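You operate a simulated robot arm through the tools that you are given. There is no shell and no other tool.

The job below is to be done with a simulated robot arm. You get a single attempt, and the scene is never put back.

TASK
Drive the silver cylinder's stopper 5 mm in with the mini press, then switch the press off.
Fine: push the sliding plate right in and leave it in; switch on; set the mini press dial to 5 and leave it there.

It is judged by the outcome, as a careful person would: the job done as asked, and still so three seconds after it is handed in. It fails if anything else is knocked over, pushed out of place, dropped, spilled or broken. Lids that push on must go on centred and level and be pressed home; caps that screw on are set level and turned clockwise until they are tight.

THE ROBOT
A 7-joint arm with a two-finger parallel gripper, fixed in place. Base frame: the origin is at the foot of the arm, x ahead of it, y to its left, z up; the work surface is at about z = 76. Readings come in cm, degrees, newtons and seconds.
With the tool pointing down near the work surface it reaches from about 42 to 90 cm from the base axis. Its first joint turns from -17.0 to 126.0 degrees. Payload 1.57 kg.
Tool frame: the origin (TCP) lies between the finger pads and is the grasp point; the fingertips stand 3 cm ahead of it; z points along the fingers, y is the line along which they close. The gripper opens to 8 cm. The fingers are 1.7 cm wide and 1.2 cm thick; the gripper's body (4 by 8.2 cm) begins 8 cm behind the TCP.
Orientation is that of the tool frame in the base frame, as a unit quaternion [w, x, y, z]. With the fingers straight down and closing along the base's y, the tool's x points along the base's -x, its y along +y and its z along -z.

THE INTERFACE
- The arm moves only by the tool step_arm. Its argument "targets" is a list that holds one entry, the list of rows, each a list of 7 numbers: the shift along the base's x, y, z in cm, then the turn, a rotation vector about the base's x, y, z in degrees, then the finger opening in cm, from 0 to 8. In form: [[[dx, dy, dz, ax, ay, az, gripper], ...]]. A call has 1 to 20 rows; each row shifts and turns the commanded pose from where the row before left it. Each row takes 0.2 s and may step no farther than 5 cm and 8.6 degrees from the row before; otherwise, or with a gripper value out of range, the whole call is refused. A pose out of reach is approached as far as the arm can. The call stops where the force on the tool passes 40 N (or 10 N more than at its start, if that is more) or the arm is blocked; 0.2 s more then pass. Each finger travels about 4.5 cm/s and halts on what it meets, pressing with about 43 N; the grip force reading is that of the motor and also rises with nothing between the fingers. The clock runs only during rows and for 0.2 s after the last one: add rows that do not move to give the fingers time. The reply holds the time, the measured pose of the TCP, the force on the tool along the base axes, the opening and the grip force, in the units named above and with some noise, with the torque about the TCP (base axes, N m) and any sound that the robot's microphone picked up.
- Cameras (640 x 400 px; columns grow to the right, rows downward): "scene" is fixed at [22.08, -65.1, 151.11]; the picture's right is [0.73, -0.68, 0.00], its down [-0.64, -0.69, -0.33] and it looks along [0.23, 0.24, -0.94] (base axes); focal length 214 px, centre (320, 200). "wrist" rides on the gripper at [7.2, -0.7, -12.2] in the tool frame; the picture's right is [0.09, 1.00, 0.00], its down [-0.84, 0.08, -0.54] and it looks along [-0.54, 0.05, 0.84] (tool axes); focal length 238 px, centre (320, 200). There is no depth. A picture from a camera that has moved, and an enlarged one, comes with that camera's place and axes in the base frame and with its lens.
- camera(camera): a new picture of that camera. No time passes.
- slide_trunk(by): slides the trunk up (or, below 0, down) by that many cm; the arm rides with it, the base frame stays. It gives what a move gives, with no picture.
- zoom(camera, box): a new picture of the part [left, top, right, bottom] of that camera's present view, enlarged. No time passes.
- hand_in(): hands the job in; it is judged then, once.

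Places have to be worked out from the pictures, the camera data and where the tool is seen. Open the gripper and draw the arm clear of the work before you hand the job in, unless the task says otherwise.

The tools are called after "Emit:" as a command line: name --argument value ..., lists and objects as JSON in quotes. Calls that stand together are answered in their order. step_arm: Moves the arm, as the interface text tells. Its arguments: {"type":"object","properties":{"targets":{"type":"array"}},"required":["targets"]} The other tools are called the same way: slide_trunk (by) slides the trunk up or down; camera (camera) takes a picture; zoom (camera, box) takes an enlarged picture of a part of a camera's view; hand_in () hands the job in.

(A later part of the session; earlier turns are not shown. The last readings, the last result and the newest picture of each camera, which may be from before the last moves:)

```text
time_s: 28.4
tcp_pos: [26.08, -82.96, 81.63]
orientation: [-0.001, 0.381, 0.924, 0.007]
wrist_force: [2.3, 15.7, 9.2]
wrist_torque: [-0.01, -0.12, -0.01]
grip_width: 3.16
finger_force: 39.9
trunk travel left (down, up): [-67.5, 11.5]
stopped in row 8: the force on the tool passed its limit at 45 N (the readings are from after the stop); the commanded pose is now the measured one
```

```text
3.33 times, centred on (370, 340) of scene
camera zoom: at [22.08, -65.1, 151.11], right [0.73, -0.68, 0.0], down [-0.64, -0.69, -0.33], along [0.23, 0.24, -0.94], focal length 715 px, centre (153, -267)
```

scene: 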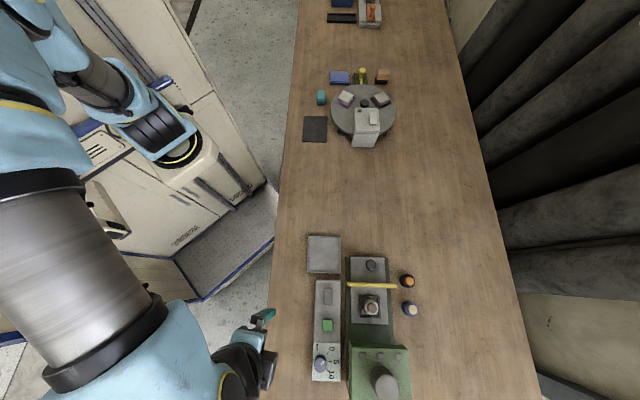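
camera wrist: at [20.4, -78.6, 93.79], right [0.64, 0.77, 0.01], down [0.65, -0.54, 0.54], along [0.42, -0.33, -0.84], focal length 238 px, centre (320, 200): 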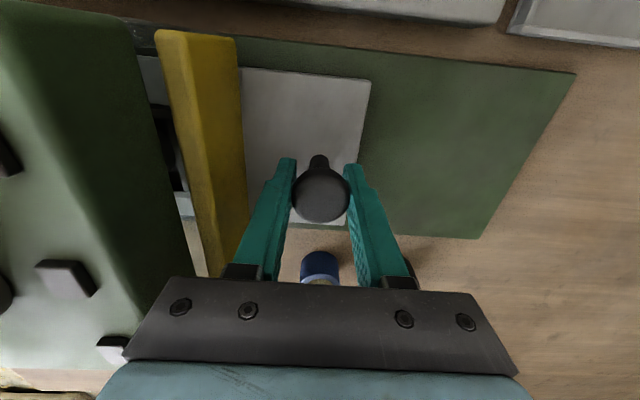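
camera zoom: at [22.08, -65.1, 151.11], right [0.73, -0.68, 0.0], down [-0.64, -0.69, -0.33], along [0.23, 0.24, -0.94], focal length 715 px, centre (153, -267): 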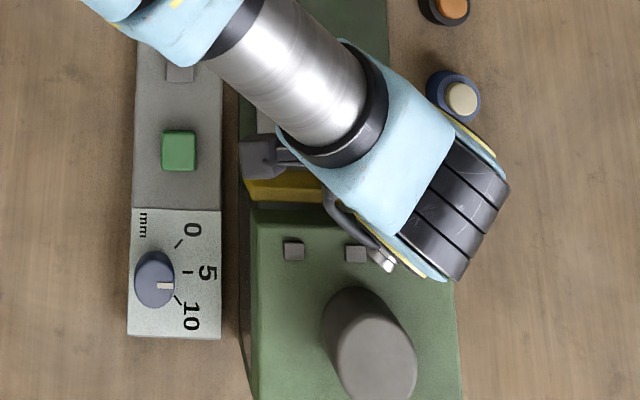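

The push stopped at 45 N after 13.7 cm, about where the bar should meet the head, but the reading has a sideways part. I release to relieve it and look at the gap to the head.

Emit:
step_arm --targets '[[[0, 0, 0, 0, 0, 0, 4.6], [0, 0, 0, 0, 0, 0, 4.6], [0, 0, 0, 0, 0, 0, 4.6]]]'

Emit:
camera --camera "wrist"

Emit:
zoom --camera "wrist" --box '[80, 0, 280, 290]'

```text
time_s: 29.2
tcp_pos: [26.12, -83.22, 81.61]
orientation: [0.001, 0.382, 0.924, 0.007]
wrist_force: [-1.2, -0.3, -0.2]
wrist_torque: [0.0, -0.01, -0.01]
grip_width: 4.6
finger_force: 0.0
trunk travel left (down, up): [-67.5, 11.5]
```

```text
taken
camera wrist: at [20.32, -78.74, 93.67], right [0.64, 0.77, 0.01], down [0.65, -0.54, 0.54], along [0.42, -0.34, -0.84], focal length 238 px, centre (320, 200)
```

wrist: 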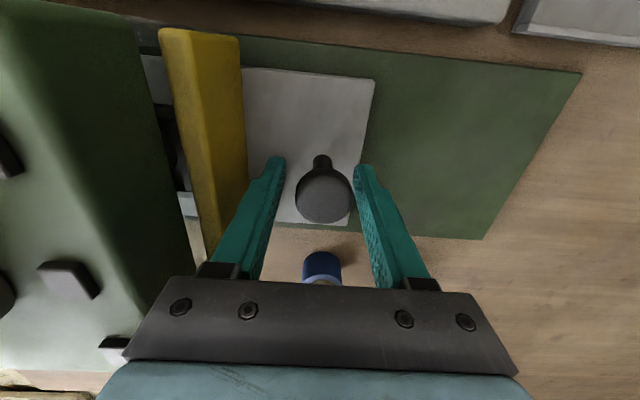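

```text
1.38 times, centred on (180, 145) of wrist
camera zoom: at [20.32, -78.74, 93.67], right [0.64, 0.77, 0.01], down [0.65, -0.54, 0.54], along [0.42, -0.34, -0.84], focal length 329 px, centre (513, 276)
```

zoom: 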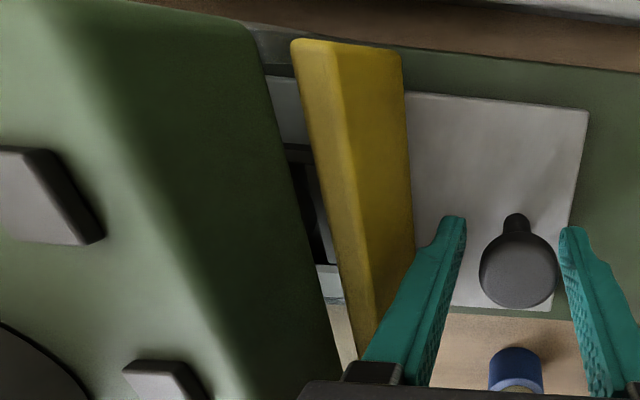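

The tool had tilted with its tips lagging, so the resistance came at the knob: the plate met something, most likely its end stop. I level the tool, regrip and push once more to make sure it goes no further.

Emit:
step_arm --targets '[[[0, 0, 0, -0.7, 0.41, 0, 4.6], [0.1, 0.1, 0, 0, 0, 0, 4.6], [0, 0, 0, 0, 0, 0, 3], [0, 0, 0, 0, 0, 0, 2], [0, 0, 0, 0, 0, 0, 2]]]'

Emit:
step_arm --targets '[[[-0.15, -0.15, 0, 0, 0, 0, 2], [-0.15, -0.15, 0, 0, 0, 0, 2], [-0.15, -0.15, 0, 0, 0, 0, 2], [-0.15, -0.15, 0, 0, 0, 0, 2], [-0.15, -0.15, 0, 0, 0, 0, 2], [-0.15, -0.15, 0, 0, 0, 0, 2]]]'

```text
time_s: 30.4
tcp_pos: [26.27, -82.93, 81.53]
orientation: [0.0, 0.381, 0.925, 0.0]
wrist_force: [1.2, 3.8, -0.7]
wrist_torque: [0.0, 0.06, 0.03]
grip_width: 3.16
finger_force: 30.0
trunk travel left (down, up): [-67.5, 11.5]
```

```text
time_s: 31.2
tcp_pos: [26.18, -83.0, 81.56]
orientation: [-0.002, 0.381, 0.925, 0.007]
wrist_force: [2.9, 16.7, 10.7]
wrist_torque: [0.14, 0.02, 0.01]
grip_width: 3.14
finger_force: 40.7
trunk travel left (down, up): [-67.5, 11.5]
stopped in row 4: the force on the tool passed its limit at 43 N (the readings are from after the stop); the commanded pose is now the measured one
```

The plate stops at exactly the same place again with a hard reaction, so it is right in. I release, level the tool and rise clear, then look at the whole press.

Emit:
step_arm --targets '[[[0, 0, 0, 0, 0, 0, 4.6], [0, 0, 0, -0.7, 0.41, 0, 4.6], [0, 0, 0, 0, 0, 0, 4.6], [0, 0, 2, 0, 0, 0, 4.6], [0, 0, 4, 0, 0, 0, 4.6], [0, 0, 5, 0, 0, 0, 4.6], [-2, 3, 3, 0, 0, 0, 4.6], [-3, 3, 2, 0, 0, 0, 4.6], [-3, 3, 0, 0, 0, 0, 4.6]]]'

Emit:
camera --camera "wrist"

Emit:
camera --camera "scene"

Emit:
zoom --camera "scene" --box '[290, 270, 450, 400]'

```text
time_s: 33.2
tcp_pos: [18.21, -73.93, 97.21]
orientation: [-0.003, 0.38, 0.925, -0.002]
wrist_force: [0.3, -0.9, -0.1]
wrist_torque: [0.02, 0.03, -0.01]
grip_width: 4.6
finger_force: 0.0
trunk travel left (down, up): [-67.5, 11.5]
```

```text
taken
camera wrist: at [12.55, -69.47, 109.46], right [0.63, 0.77, -0.01], down [0.65, -0.53, 0.54], along [0.41, -0.35, -0.84], focal length 238 px, centre (320, 200)
```

wrist: 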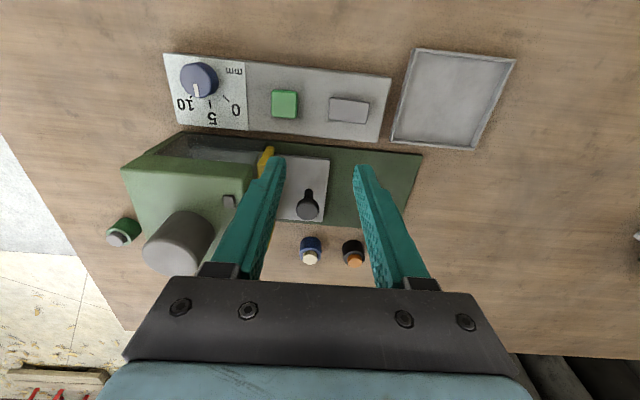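

```text
taken
```

scene: 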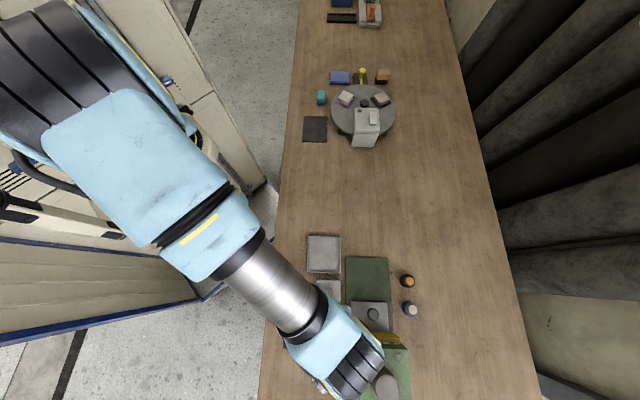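

```text
3.08 times, centred on (370, 335) of scene
camera zoom: at [22.08, -65.1, 151.11], right [0.73, -0.68, 0.0], down [-0.64, -0.69, -0.33], along [0.23, 0.24, -0.94], focal length 660 px, centre (166, -215)
```

zoom: 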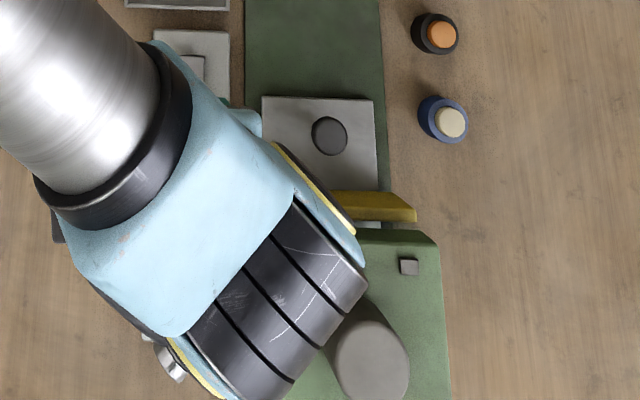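

The plate is in and nothing else has moved. I zoom on the control box to check the dial and examine the green and grey parts.

Emit:
zoom --camera "wrist" --box '[255, 70, 385, 150]'

Emit:
zoom --camera "wrist" --box '[160, 45, 256, 135]'

Emit:
zoom --camera "wrist" --box '[120, 130, 330, 270]'

```text
4.92 times, centred on (320, 110) of wrist
camera zoom: at [12.55, -69.47, 109.46], right [0.63, 0.77, -0.01], down [0.65, -0.53, 0.54], along [0.41, -0.35, -0.84], focal length 1173 px, centre (320, 643)
```

zoom: 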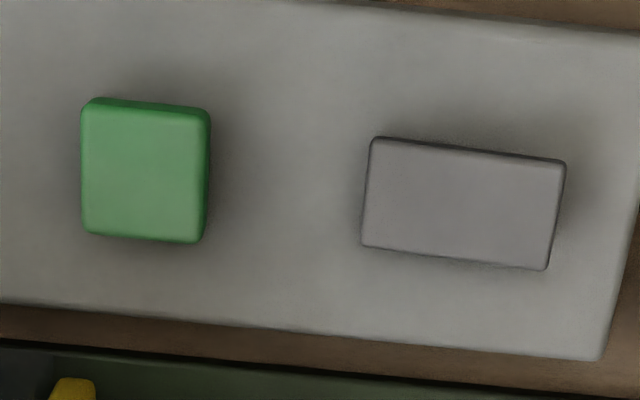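

```text
4.44 times, centred on (208, 90) of wrist
camera zoom: at [12.55, -69.47, 109.46], right [0.63, 0.77, -0.01], down [0.65, -0.53, 0.54], along [0.41, -0.35, -0.84], focal length 1059 px, centre (818, 689)
```

zoom: 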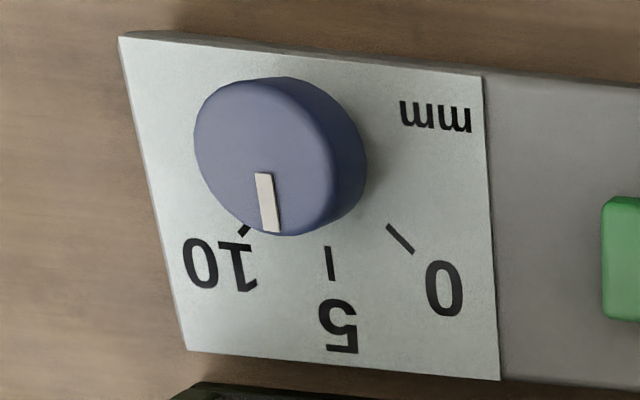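

```text
2.86 times, centred on (225, 200) of wrist
camera zoom: at [12.55, -69.47, 109.46], right [0.63, 0.77, -0.01], down [0.65, -0.53, 0.54], along [0.41, -0.35, -0.84], focal length 681 px, centre (591, 200)
```

zoom: 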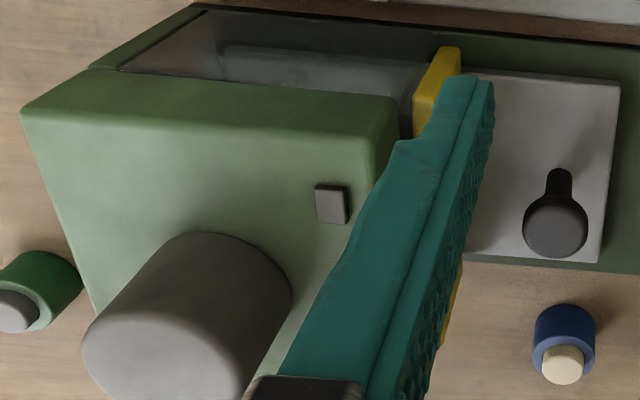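

From this slant the pointer's reading is uncertain by a few degrees. I bring the camera right above the dial, well clear above the head, to read it without parallax before switching on.

Emit:
step_arm --targets '[[[0, 0, 4.5, 0.08, -0.41, 0, 4.6], [0, 0, 4.5, 0, 0, 0, 4.6], [-1.5, -3.2, 1, 0, 0, 0, 4.6], [-1.5, -3.2, 0, 0, 0, 0, 4.6], [-1.4, -3.2, 0, 0, 0, 0, 4.6], [-1.4, -3.1, 0, 0, 0, 0, 4.6], [0, 0, 0, 0, 0, 0, 4.6]]]'

Emit:
camera --camera "wrist"

Emit:
zoom --camera "wrist" --box '[290, 20, 354, 60]'

```text
time_s: 34.9
tcp_pos: [12.49, -86.68, 107.29]
orientation: [0.0, 0.379, 0.925, 0.0]
wrist_force: [0.8, -0.2, -0.5]
wrist_torque: [-0.02, -0.02, 0.0]
grip_width: 4.61
finger_force: 0.0
trunk travel left (down, up): [-67.5, 11.5]
```

```text
taken
camera wrist: at [6.62, -82.16, 119.35], right [0.64, 0.77, 0.0], down [0.65, -0.53, 0.54], along [0.42, -0.34, -0.84], focal length 238 px, centre (320, 200)
```

wrist: 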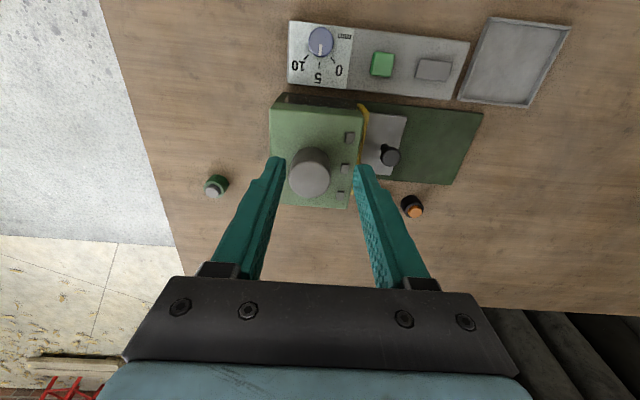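

```text
10.00 times, centred on (322, 40) of wrist
camera zoom: at [6.62, -82.16, 119.35], right [0.64, 0.77, 0.0], down [0.65, -0.53, 0.54], along [0.42, -0.34, -0.84], focal length 2384 px, centre (300, 1800)
```

zoom: 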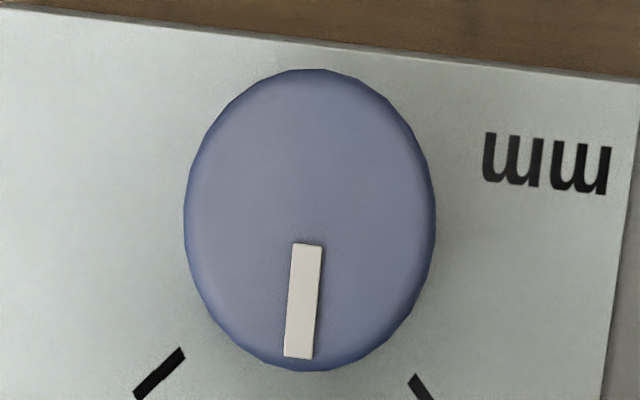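

This view is right above the dial; I take the same zoom with the ticks in it.

Emit:
zoom --camera "wrist" --box '[280, 25, 360, 75]'

```text
8.00 times, centred on (320, 50) of wrist
camera zoom: at [6.62, -82.16, 119.35], right [0.64, 0.77, 0.0], down [0.65, -0.53, 0.54], along [0.42, -0.34, -0.84], focal length 1907 px, centre (320, 1400)
```

zoom: 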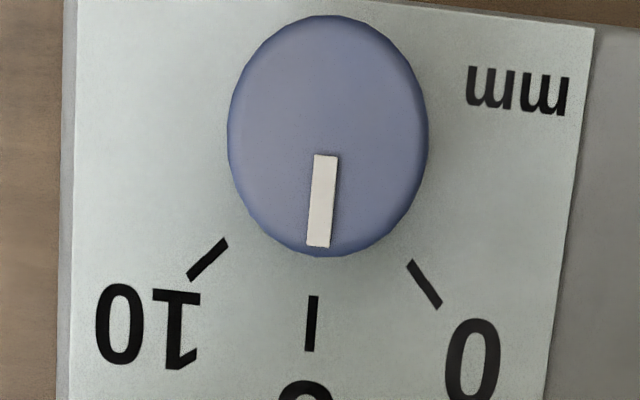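

Read from straight above, the pointer is about 1° from the 5 tick, so the dial is good. I go to above the green button at about (14.2, -76.65), closing the fingers to use as a pusher, and look at both controls from close by.

Emit:
step_arm --targets '[[[0.45, 2.5, 0, 0, 0, 0, 3], [0.45, 2.5, 0, 0, 0, 0, 1], [0.4, 2.5, -4, 0, 0, 0, 0], [0.4, 2.5, -4, 0, 0, 0, 0], [0, 0, -4, 0, 0, 0, 0], [0, 0, -4, 0, 0, 0, 0], [0, 0, -3, 0, 0, 0, 0]]]'

Emit:
camera --camera "wrist"

Emit:
zoom --camera "wrist" --box '[280, 90, 440, 190]'

Emit:
zoom --camera "scene" --box '[290, 270, 410, 400]'

```text
time_s: 36.5
tcp_pos: [14.05, -76.74, 88.46]
orientation: [0.001, 0.38, 0.925, -0.001]
wrist_force: [-0.6, 1.2, 0.4]
wrist_torque: [-0.03, 0.04, 0.0]
grip_width: 0.01
finger_force: 20.7
trunk travel left (down, up): [-67.5, 11.5]
```

```text
taken
camera wrist: at [8.28, -72.23, 100.5], right [0.63, 0.77, 0.0], down [0.65, -0.53, 0.54], along [0.42, -0.35, -0.84], focal length 238 px, centre (320, 200)
```

wrist: 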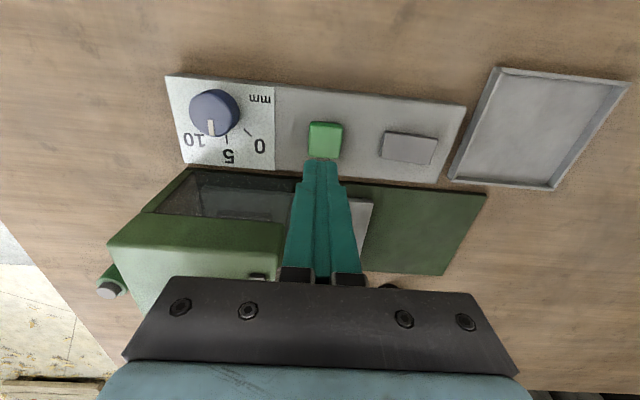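

```text
4.00 times, centred on (360, 140) of wrist
camera zoom: at [8.28, -72.23, 100.5], right [0.63, 0.77, 0.0], down [0.65, -0.53, 0.54], along [0.42, -0.35, -0.84], focal length 953 px, centre (160, 440)
```

zoom: 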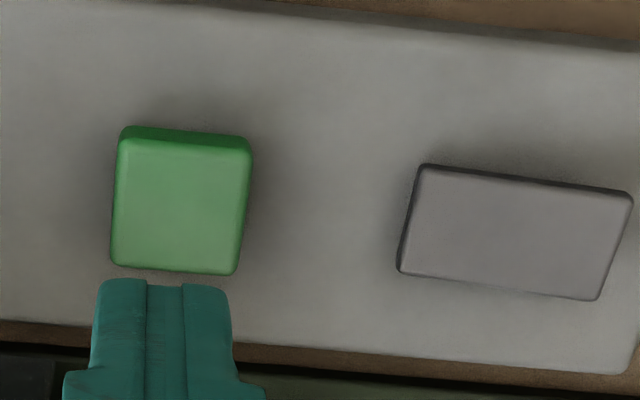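

```text
3.08 times, centred on (350, 335) of scene
camera zoom: at [22.08, -65.1, 151.11], right [0.73, -0.68, 0.0], down [-0.64, -0.69, -0.33], along [0.23, 0.24, -0.94], focal length 660 px, centre (228, -215)
```

zoom: 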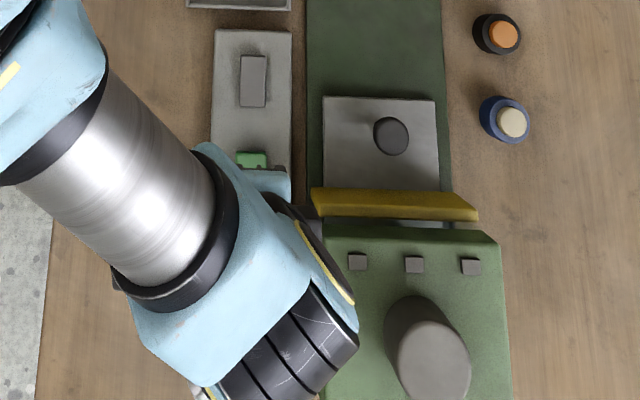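

The green block stands about 1 cm proud like a push button, whereas the grey one is a low flat plate. I go down on the green button with the closed fingertips, slowly at the end.

Emit:
step_arm --targets '[[[0.15, 0.2, -2.5, 0, 0, 0, 0], [0, 0, -2.5, 0, 0, 0, 0], [0, 0, -0.3, 0, 0, 0, 0], [0, 0, -0.2, 0, 0, 0, 0], [0, 0, -0.2, 0, 0, 0, 0], [0, 0, -0.2, 0, 0, 0, 0]]]'

Emit:
zoom --camera "wrist" --box '[240, 80, 440, 205]'

```text
time_s: 37.9
tcp_pos: [14.13, -76.64, 82.48]
orientation: [0.001, 0.38, 0.925, 0.0]
wrist_force: [0.0, 1.4, 3.6]
wrist_torque: [0.06, 0.01, -0.02]
grip_width: 0.0
finger_force: 21.4
trunk travel left (down, up): [-67.5, 11.5]
heard: click
```

```text
3.20 times, centred on (340, 142) of wrist
camera zoom: at [8.44, -72.07, 94.61], right [0.64, 0.77, 0.0], down [0.65, -0.53, 0.54], along [0.42, -0.35, -0.84], focal length 763 px, centre (256, 384)
```

zoom: 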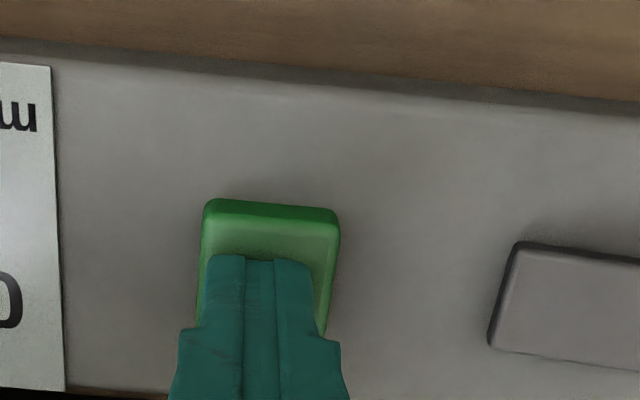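

I heard a click with about 4 N on the tip, so the button switched. I lift off and watch and listen.

Emit:
step_arm --targets '[[[0, 0, 1, 0, 0, 0, 0], [0, 0, 2, 0, 0, 0, 0], [0, 0, 0, 0, 0, 0, 0]]]'

Emit:
camera --camera "wrist"

Emit:
zoom --camera "scene" --box '[290, 270, 430, 400]'

```text
time_s: 38.6
tcp_pos: [14.03, -76.76, 85.39]
orientation: [0.001, 0.38, 0.925, -0.001]
wrist_force: [-0.5, -0.8, 0.0]
wrist_torque: [-0.04, 0.0, -0.01]
grip_width: 0.0
finger_force: 21.8
trunk travel left (down, up): [-67.5, 11.5]
```

```text
taken
camera wrist: at [8.45, -72.1, 97.63], right [0.64, 0.77, 0.0], down [0.65, -0.53, 0.54], along [0.42, -0.35, -0.84], focal length 238 px, centre (320, 200)
```

wrist: 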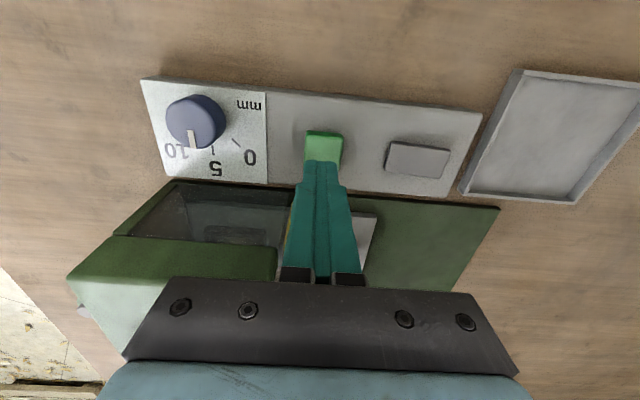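

```text
3.08 times, centred on (360, 335) of scene
camera zoom: at [22.08, -65.1, 151.11], right [0.73, -0.68, 0.0], down [-0.64, -0.69, -0.33], along [0.23, 0.24, -0.94], focal length 660 px, centre (197, -215)
```

zoom: 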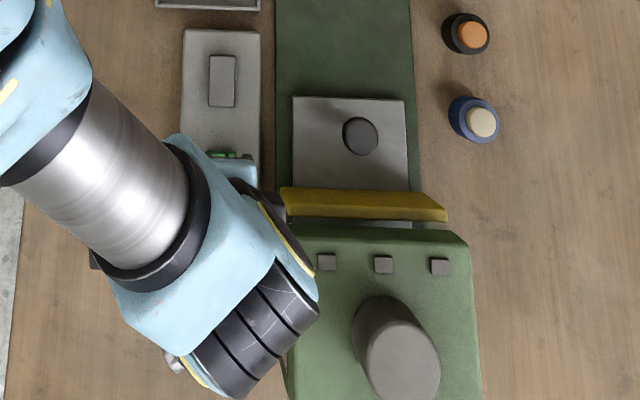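

No lamp or motor sound yet. I wait about a second and listen, then zoom on the button, the grey plate and the three squares.

Emit:
step_arm --targets '[[[0, 0, 2, 0, 0, 0, 0], [0, 0, 0, 0, 0, 0, 0], [0, 0, 0, 0, 0, 0, 0], [0, 0, 0, 0, 0, 0, 0], [0, 0, 0, 0, 0, 0, 0], [0, 0, 0, 0, 0, 0, 0]]]'

Emit:
zoom --camera "wrist" --box '[280, 90, 460, 200]'

Emit:
zoom --camera "wrist" --box '[60, 150, 300, 300]'

Emit:
zoom --camera "scene" --box '[330, 290, 430, 400]'

```text
time_s: 40.0
tcp_pos: [14.1, -76.69, 87.53]
orientation: [0.001, 0.38, 0.925, 0.0]
wrist_force: [0.4, -0.5, -0.6]
wrist_torque: [-0.01, 0.01, -0.01]
grip_width: 0.0
finger_force: 21.6
trunk travel left (down, up): [-67.5, 11.5]
```

```text
3.56 times, centred on (370, 145) of wrist
camera zoom: at [8.43, -72.09, 99.59], right [0.64, 0.77, 0.0], down [0.65, -0.53, 0.54], along [0.42, -0.35, -0.84], focal length 848 px, centre (142, 396)
```

zoom: 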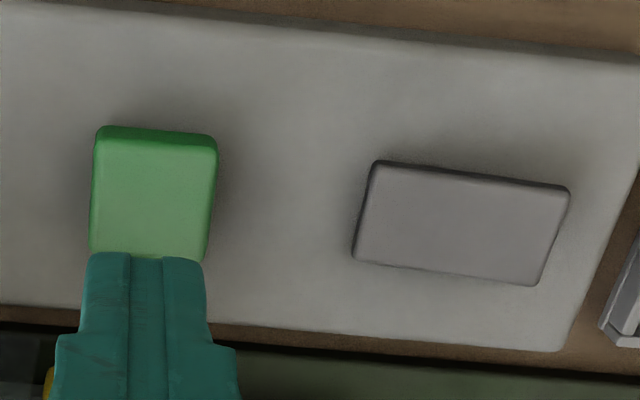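

```text
2.67 times, centred on (180, 225) of wrist
camera zoom: at [8.43, -72.09, 99.59], right [0.64, 0.77, 0.0], down [0.65, -0.53, 0.54], along [0.42, -0.35, -0.84], focal length 636 px, centre (693, 133)
```

zoom: 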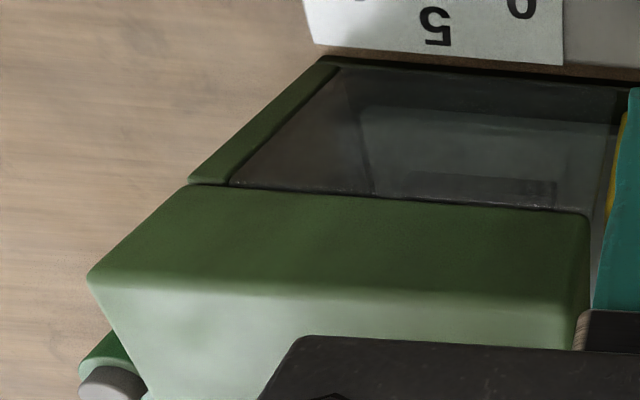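

```text
3.64 times, centred on (380, 345) of scene
camera zoom: at [22.08, -65.1, 151.11], right [0.73, -0.68, 0.0], down [-0.64, -0.69, -0.33], along [0.23, 0.24, -0.94], focal length 780 px, centre (102, -327)
```

zoom: 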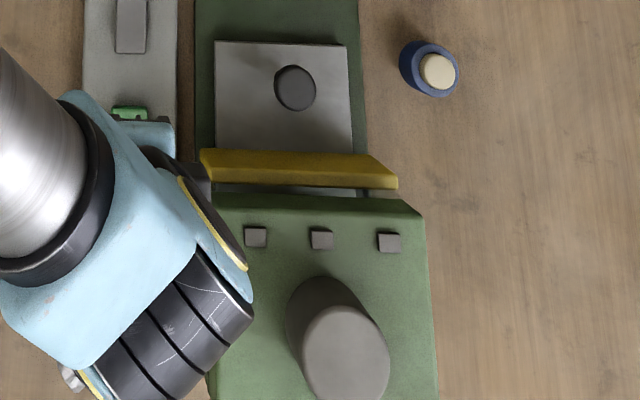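

No sound, but through the side window of the head one can see inside. I zoom in there to see the cylinder and ram.

Emit:
zoom --camera "wrist" --box '[140, 165, 300, 255]'

```text
4.00 times, centred on (220, 210) of wrist
camera zoom: at [8.43, -72.09, 99.59], right [0.64, 0.77, 0.0], down [0.65, -0.53, 0.54], along [0.42, -0.35, -0.84], focal length 953 px, centre (720, 160)
```

zoom: 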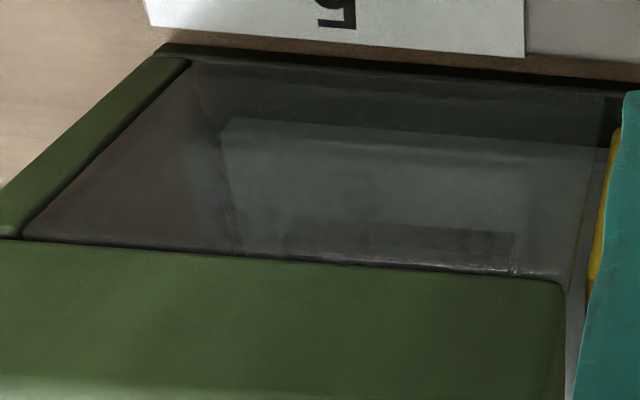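

The holder's edge and the plate show through the window, but not the stopper. I tilt the tool 30° so the camera looks in through the window more horizontally, keeping the fingertips above the box.

Emit:
step_arm --targets '[[[0, 0, 2, 0, 0, 0, 0], [-1, 0, 0, -5.3, -5.3, 0, 0], [-1, 0, 0, -5.3, -5.3, 0, 0], [-1, 0, 0, -5.3, -5.3, 0, 0], [0, 0, 0, -5.3, -5.3, 0, 0], [0, 0, -1, 0, 0, 0, 0]]]'

Emit:
camera --camera "wrist"

```text
time_s: 41.5
tcp_pos: [11.14, -76.74, 88.55]
orientation: [0.24, 0.367, 0.893, -0.1]
wrist_force: [0.0, -0.2, -0.1]
wrist_torque: [0.01, 0.0, -0.01]
grip_width: 0.01
finger_force: 21.7
trunk travel left (down, up): [-67.5, 11.5]
```

```text
taken
camera wrist: at [1.8, -68.5, 95.37], right [0.64, 0.76, -0.05], down [0.38, -0.26, 0.89], along [0.67, -0.59, -0.46], focal length 238 px, centre (320, 200)
```

wrist: 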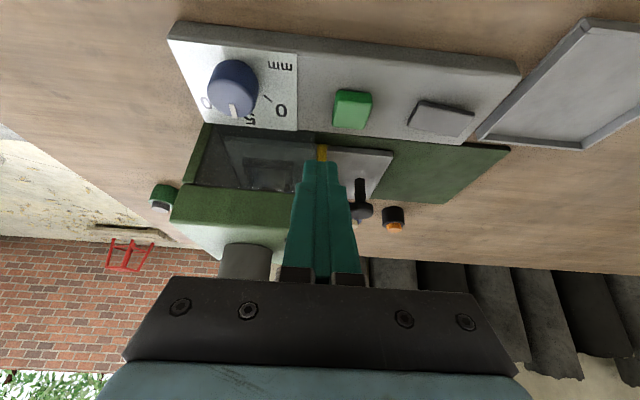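

Emit:
zoom --camera "wrist" --box '[190, 115, 310, 200]'

Emit:
zoom --camera "wrist" --box '[320, 70, 500, 160]'

```text
4.71 times, centred on (250, 158) of wrist
camera zoom: at [1.8, -68.5, 95.37], right [0.64, 0.76, -0.05], down [0.38, -0.26, 0.89], along [0.67, -0.59, -0.46], focal length 1122 px, centre (649, 400)
```

zoom: 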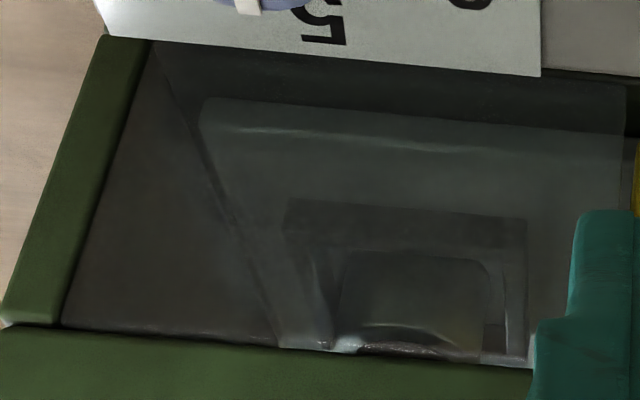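

```text
3.56 times, centred on (410, 115) of wrist
camera zoom: at [1.8, -68.5, 95.37], right [0.64, 0.76, -0.05], down [0.38, -0.26, 0.89], along [0.67, -0.59, -0.46], focal length 848 px, centre (0, 502)
```

zoom: 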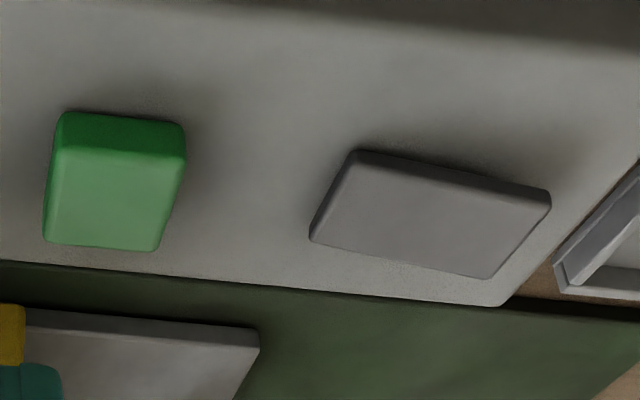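

The holder and cylinder show dimly under the head, but the stopper's top is still hidden by the window's upper edge. I tilt another 15° and go 3.5 cm lower, keeping the tips above the dial and button tops.

Emit:
step_arm --targets '[[[0, 0, 0, -5.3, -5.3, 0, 0], [0, 0, -1.5, -5.3, -5.3, 0, 0], [0, 0, -2, 0, 0, 0, 0], [0, 0, 0, 0, 0, 0, 0]]]'

Emit:
camera --camera "wrist"

Emit:
zoom --camera "wrist" --box '[190, 115, 310, 200]'

```text
time_s: 42.5
tcp_pos: [11.12, -76.72, 84.75]
orientation: [0.354, 0.352, 0.854, -0.149]
wrist_force: [0.2, -0.1, -0.2]
wrist_torque: [-0.03, 0.02, 0.02]
grip_width: 0.01
finger_force: 21.8
trunk travel left (down, up): [-67.5, 11.5]
```

```text
taken
camera wrist: at [0.8, -67.5, 88.37], right [0.66, 0.75, -0.07], down [0.2, -0.09, 0.97], along [0.73, -0.65, -0.21], focal length 238 px, centre (320, 200)
```

wrist: 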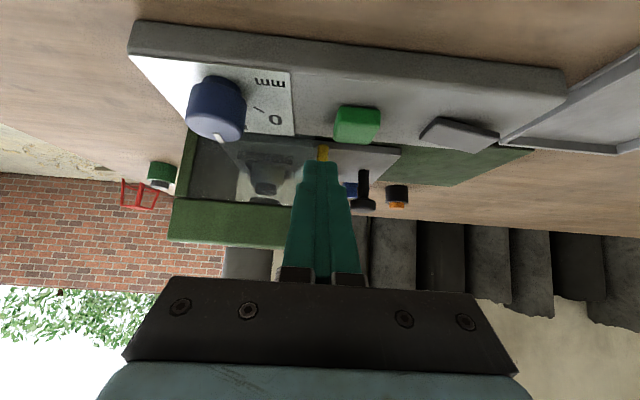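

```text
4.71 times, centred on (250, 158) of wrist
camera zoom: at [0.8, -67.5, 88.37], right [0.66, 0.75, -0.07], down [0.2, -0.09, 0.97], along [0.73, -0.65, -0.21], focal length 1122 px, centre (649, 400)
```

zoom: 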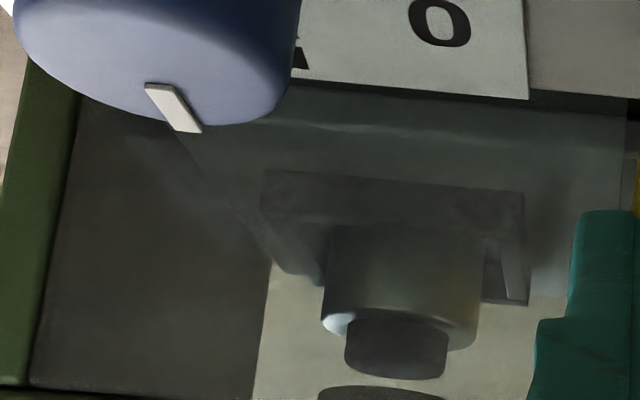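

Now I see the stopper still sticking out with the ram's tip above it, not touching: nothing has been driven yet. The grey piece looks tilted like a rocker from here; I zoom on it.

Emit:
zoom --camera "wrist" --box '[320, 80, 520, 170]'

```text
3.20 times, centred on (420, 125) of wrist
camera zoom: at [0.8, -67.5, 88.37], right [0.66, 0.75, -0.07], down [0.2, -0.09, 0.97], along [0.73, -0.65, -0.21], focal length 763 px, centre (0, 440)
```

zoom: 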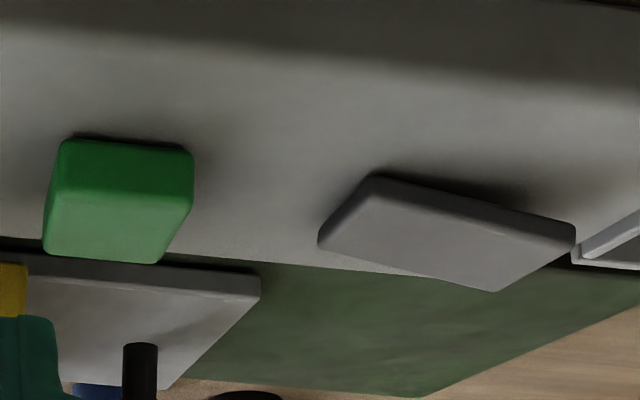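

The grey slab is clearly a rocker, with its outer end raised, so it must be the power switch, still off. The green button did nothing without power. I bring the tool upright again, rise and move over the rocker's raised end.

Emit:
step_arm --targets '[[[0, 0, 3, 0, 0, 0, 0], [0, 0, 2, 5.3, 5.3, 0, 0], [0, 0, 1, 5.3, 5.3, 0, 0], [0, 0, 0, 5.3, 5.3, 0, 0], [0, 0, 0, 5.3, 5.3, 0, 0], [0, 0, 0, 5.3, 5.3, 0, 0], [0, 0, 0, 5.3, 5.3, 0, 0], [3.3, 2.2, 0, 0, 0, 0, 0], [3.3, 2.2, 0, 0, 0, 0, 0], [3.3, 2.3, 0, 0, 0, 0, 0], [0, 0, -3, 0, 0, 0, 0]]]'

Emit:
camera --camera "wrist"

Emit:
zoom --camera "wrist" --box '[230, 90, 410, 200]'

```text
time_s: 44.9
tcp_pos: [21.04, -70.0, 88.08]
orientation: [0.001, 0.38, 0.925, -0.001]
wrist_force: [-0.2, 0.1, 0.1]
wrist_torque: [-0.02, -0.01, -0.04]
grip_width: 0.0
finger_force: 21.5
trunk travel left (down, up): [-67.5, 11.5]
```

```text
taken
camera wrist: at [15.3, -65.41, 100.08], right [0.64, 0.77, 0.0], down [0.65, -0.53, 0.54], along [0.42, -0.35, -0.84], focal length 238 px, centre (320, 200)
```

wrist: 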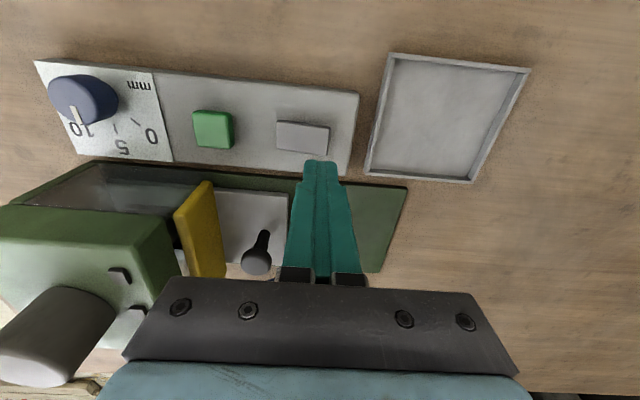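

```text
3.56 times, centred on (320, 145) of wrist
camera zoom: at [15.3, -65.41, 100.08], right [0.64, 0.77, 0.0], down [0.65, -0.53, 0.54], along [0.42, -0.35, -0.84], focal length 848 px, centre (320, 396)
```

zoom: 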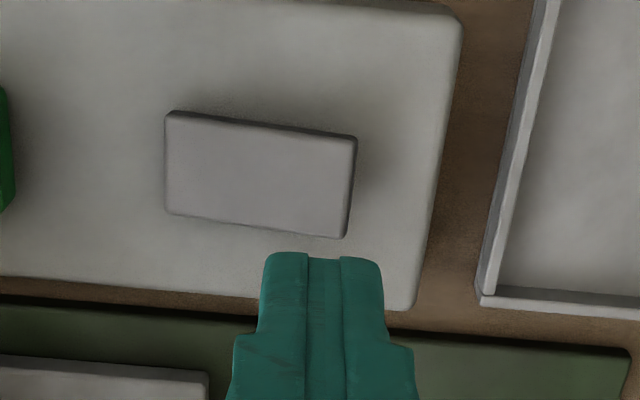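

The tip would land on the rocker's outer half; I shift slightly inward to be fully on it and press down slowly.

Emit:
step_arm --targets '[[[-0.49, 0.07, -2.4, 0, 0, 0, 0], [0, 0, -2.4, 0, 0, 0, 0], [0, 0, -0.2, 0, 0, 0, 0], [0, 0, -0.2, 0, 0, 0, 0], [0, 0, -0.2, 0, 0, 0, 0], [0, 0, -0.2, 0, 0, 0, 0]]]'

```text
time_s: 46.2
tcp_pos: [20.63, -69.8, 82.62]
orientation: [0.001, 0.38, 0.925, -0.002]
wrist_force: [3.2, 7.0, 18.0]
wrist_torque: [0.09, 0.05, -0.04]
grip_width: 0.01
finger_force: 21.5
trunk travel left (down, up): [-67.5, 11.5]
```

Contact with 18 N upward and no click yet. I press on in smaller steps.

Emit:
step_arm --targets '[[[0, 0, -0.15, 0, 0, 0, 0], [0, 0, -0.15, 0, 0, 0, 0], [0, 0, -0.15, 0, 0, 0, 0]]]'

Emit:
zoom --camera "wrist" --box '[230, 90, 410, 200]'

```text
time_s: 46.8
tcp_pos: [20.56, -69.85, 82.49]
orientation: [0.002, 0.381, 0.925, -0.003]
wrist_force: [0.1, 13.5, 22.8]
wrist_torque: [0.25, 0.19, -0.12]
grip_width: 0.03
finger_force: 21.5
trunk travel left (down, up): [-67.5, 11.5]
stopped in row 2: the force on the tool passed its limit at 43 N (the readings are from after the stop); the commanded pose is now the measured one
```

```text
3.56 times, centred on (320, 145) of wrist
camera zoom: at [14.91, -65.29, 94.64], right [0.63, 0.77, 0.0], down [0.65, -0.53, 0.55], along [0.42, -0.35, -0.84], focal length 848 px, centre (320, 396)
```

zoom: 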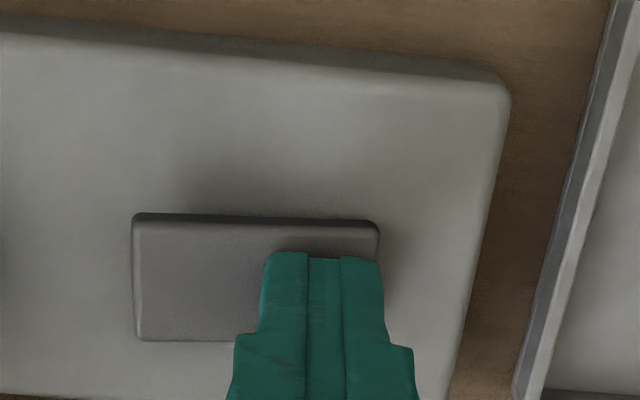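

The rocker's tilt has changed in the view. I lift off and look at it.

Emit:
step_arm --targets '[[[0, 0, 1.5, 0, 0, 0, 0], [0, 0, 3, 0, 0, 0, 0], [0, 0, 0, 0, 0, 0, 0]]]'

Emit:
camera --camera "wrist"

Emit:
zoom --camera "wrist" --box '[230, 90, 410, 200]'

Emit:
zoom --camera "scene" --box '[300, 270, 430, 400]'

```text
time_s: 47.6
tcp_pos: [20.63, -70.05, 86.78]
orientation: [0.002, 0.381, 0.925, -0.003]
wrist_force: [0.1, 0.3, 0.3]
wrist_torque: [0.02, -0.01, 0.02]
grip_width: 0.01
finger_force: 21.4
trunk travel left (down, up): [-67.5, 11.5]
```

```text
taken
camera wrist: at [14.91, -65.38, 98.91], right [0.63, 0.77, 0.0], down [0.65, -0.53, 0.55], along [0.42, -0.35, -0.84], focal length 238 px, centre (320, 200)
```

wrist: 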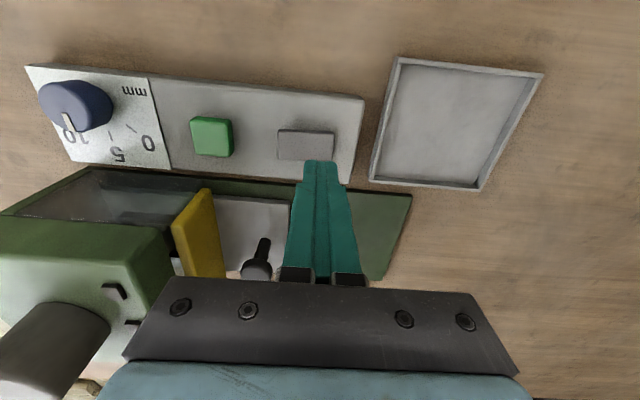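

```text
3.56 times, centred on (320, 145) of wrist
camera zoom: at [14.91, -65.38, 98.91], right [0.63, 0.77, 0.0], down [0.65, -0.53, 0.55], along [0.42, -0.35, -0.84], focal length 848 px, centre (320, 396)
```

zoom: 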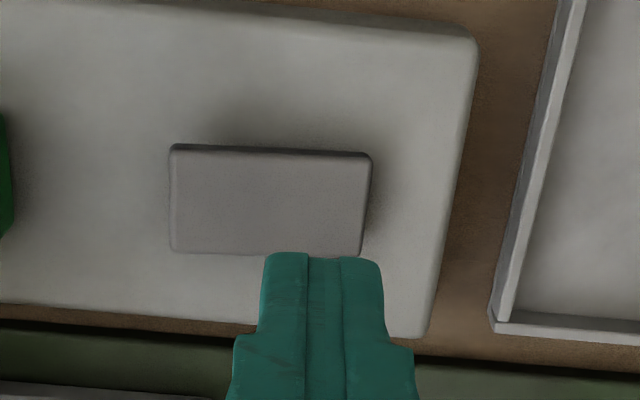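

```text
3.08 times, centred on (365, 335) of scene
camera zoom: at [22.08, -65.1, 151.11], right [0.73, -0.68, 0.0], down [-0.64, -0.69, -0.33], along [0.23, 0.24, -0.94], focal length 660 px, centre (182, -215)
```

zoom: 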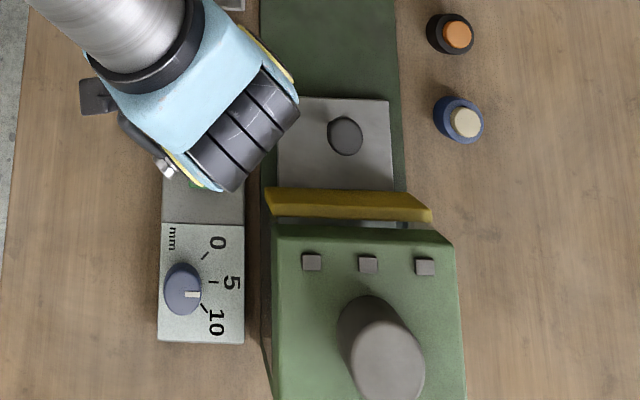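

The rocker has flipped: its inner end is now raised, so the press should be on. Before touching the green button I look through the window again to see whether the ram has moved by itself.

Emit:
step_arm --targets '[[[0, 0, 3.5, 0.41, 0.08, 0, 0], [-3.2, -2.2, 0.5, 0, 0, 0, 0], [-3.2, -2.2, 0, -5.3, -5.3, 0, 0], [-3.1, -2.27, 0, -5.3, -5.3, 0, 0], [0, 0, 0, -5.3, -5.3, 0, 0], [0, 0, 0, -5.3, -5.3, 0, 0], [0, 0, 0, -5.3, -5.3, 0, 0], [0, 0, -2.5, -5.3, -5.3, 0, 0], [0, 0, -3.3, 0, 0, 0, 0], [0, 0, 0, 0, 0, 0, 0]]]'

Emit:
camera --camera "wrist"

Emit:
zoom --camera "wrist" --box '[190, 115, 310, 200]'

Emit:
zoom --camera "wrist" --box '[320, 80, 520, 170]'

```text
time_s: 49.8
tcp_pos: [11.05, -76.63, 85.08]
orientation: [0.352, 0.351, 0.855, -0.146]
wrist_force: [0.1, 0.0, 1.4]
wrist_torque: [0.01, 0.0, 0.02]
grip_width: 0.01
finger_force: 21.4
trunk travel left (down, up): [-67.5, 11.5]
```

```text
taken
camera wrist: at [0.83, -67.55, 88.57], right [0.65, 0.75, -0.07], down [0.21, -0.09, 0.97], along [0.73, -0.65, -0.21], focal length 238 px, centre (320, 200)
```

wrist: 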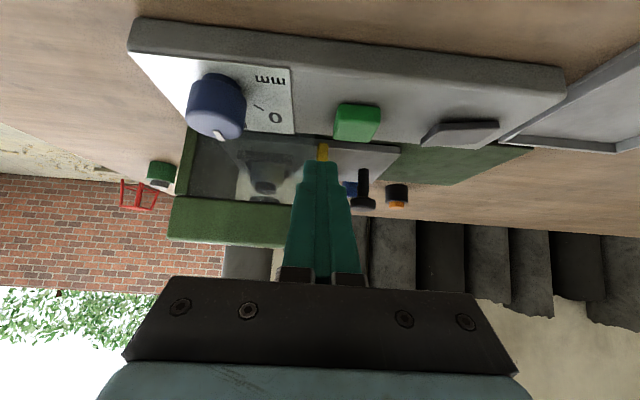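

```text
4.71 times, centred on (250, 158) of wrist
camera zoom: at [0.83, -67.55, 88.57], right [0.65, 0.75, -0.07], down [0.21, -0.09, 0.97], along [0.73, -0.65, -0.21], focal length 1122 px, centre (649, 400)
```

zoom: 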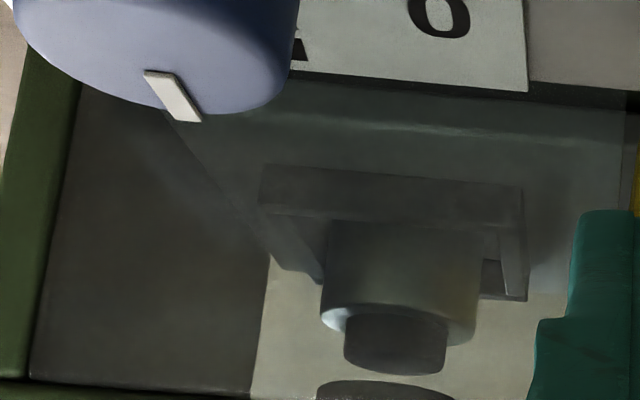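

```text
3.20 times, centred on (420, 125) of wrist
camera zoom: at [0.83, -67.55, 88.57], right [0.65, 0.75, -0.07], down [0.21, -0.09, 0.97], along [0.73, -0.65, -0.21], focal length 763 px, centre (0, 440)
```

zoom: 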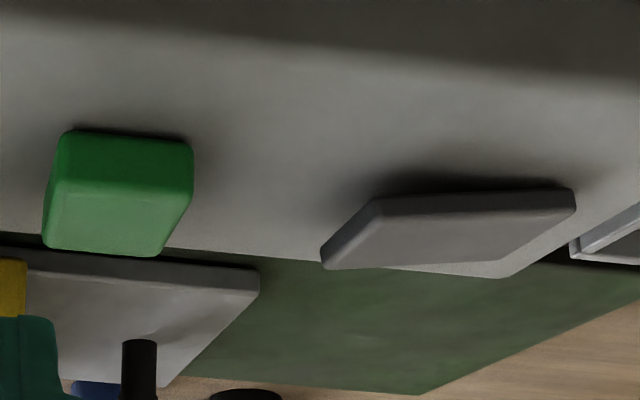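

The rocker is flipped and the ram is unmoved, so the power is on and the green button should start the stroke. I bring the tool upright again over the button and press it once.

Emit:
step_arm --targets '[[[0, 0, 3, 0, 0, 0, 0], [0, 0, 1, 5.3, 5.3, 0, 0], [0, 0, 0, 5.3, 5.3, 0, 0], [0, 0, 0, 5.3, 5.3, 0, 0], [0, 0, 0, 5.3, 5.3, 0, 0], [0, 0, 0, 5.3, 5.3, 0, 0], [0, 0, 0, 5.3, 5.3, 0, 0], [3.1, 0.15, 0, 0, 0, 0, 0], [0, 0, -2, 0, 0, 0, 0], [0, 0, -2, 0, 0, 0, 0]]]'

Emit:
zoom --camera "wrist" --box '[240, 80, 440, 205]'

```text
time_s: 52.0
tcp_pos: [14.27, -76.57, 85.06]
orientation: [-0.001, 0.38, 0.925, 0.002]
wrist_force: [0.2, 0.5, 1.0]
wrist_torque: [0.02, -0.01, -0.02]
grip_width: 0.0
finger_force: 21.1
trunk travel left (down, up): [-67.5, 11.5]
```

```text
3.20 times, centred on (340, 142) of wrist
camera zoom: at [8.57, -72.0, 97.2], right [0.63, 0.77, 0.0], down [0.65, -0.53, 0.54], along [0.42, -0.34, -0.84], focal length 763 px, centre (256, 384)
```

zoom: 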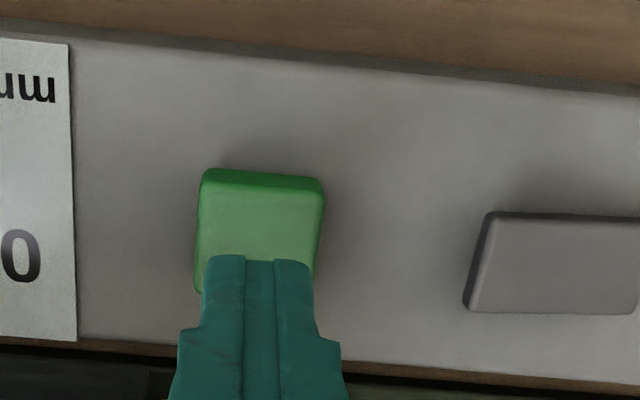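

The fingertips sit over the button. I press down to the depth where it clicked before.

Emit:
step_arm --targets '[[[0, 0, -1.9, 0, 0, 0, 0], [0, 0, -0.25, 0, 0, 0, 0], [0, 0, -0.2, 0, 0, 0, 0], [0, 0, -0.2, 0, 0, 0, 0]]]'

```text
time_s: 53.0
tcp_pos: [14.24, -76.5, 82.58]
orientation: [0.001, 0.379, 0.925, 0.001]
wrist_force: [0.2, -0.1, 2.9]
wrist_torque: [0.0, -0.02, 0.02]
grip_width: 0.0
finger_force: 21.3
trunk travel left (down, up): [-67.5, 11.5]
heard: click
```

Another click, at 2.9 N. I lift off and give the press time, listening.

Emit:
step_arm --targets '[[[0, 0, 1, 0, 0, 0, 0], [0, 0, 2, 0, 0, 0, 0], [0, 0, 0, 0, 0, 0, 0], [0, 0, 0, 0, 0, 0, 0], [0, 0, 0, 0, 0, 0, 0]]]'

Emit:
camera --camera "wrist"

Emit:
zoom --camera "scene" --box '[300, 270, 430, 400]'

```text
time_s: 54.2
tcp_pos: [14.25, -76.54, 85.43]
orientation: [0.001, 0.38, 0.925, 0.002]
wrist_force: [-0.3, -0.6, -0.5]
wrist_torque: [-0.03, -0.01, 0.0]
grip_width: 0.03
finger_force: 21.7
trunk travel left (down, up): [-67.5, 11.5]
```

```text
taken
camera wrist: at [8.55, -71.98, 97.67], right [0.63, 0.77, 0.0], down [0.65, -0.53, 0.54], along [0.42, -0.34, -0.84], focal length 238 px, centre (320, 200)
```

wrist: 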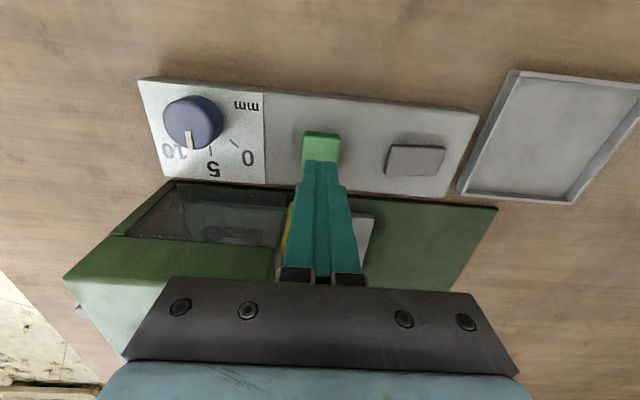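

```text
3.08 times, centred on (365, 335) of scene
camera zoom: at [22.08, -65.1, 151.11], right [0.73, -0.68, 0.0], down [-0.64, -0.69, -0.33], along [0.23, 0.24, -0.94], focal length 660 px, centre (182, -215)
```

zoom: 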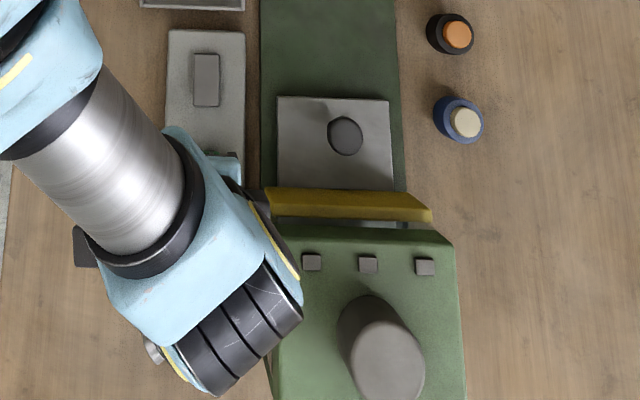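

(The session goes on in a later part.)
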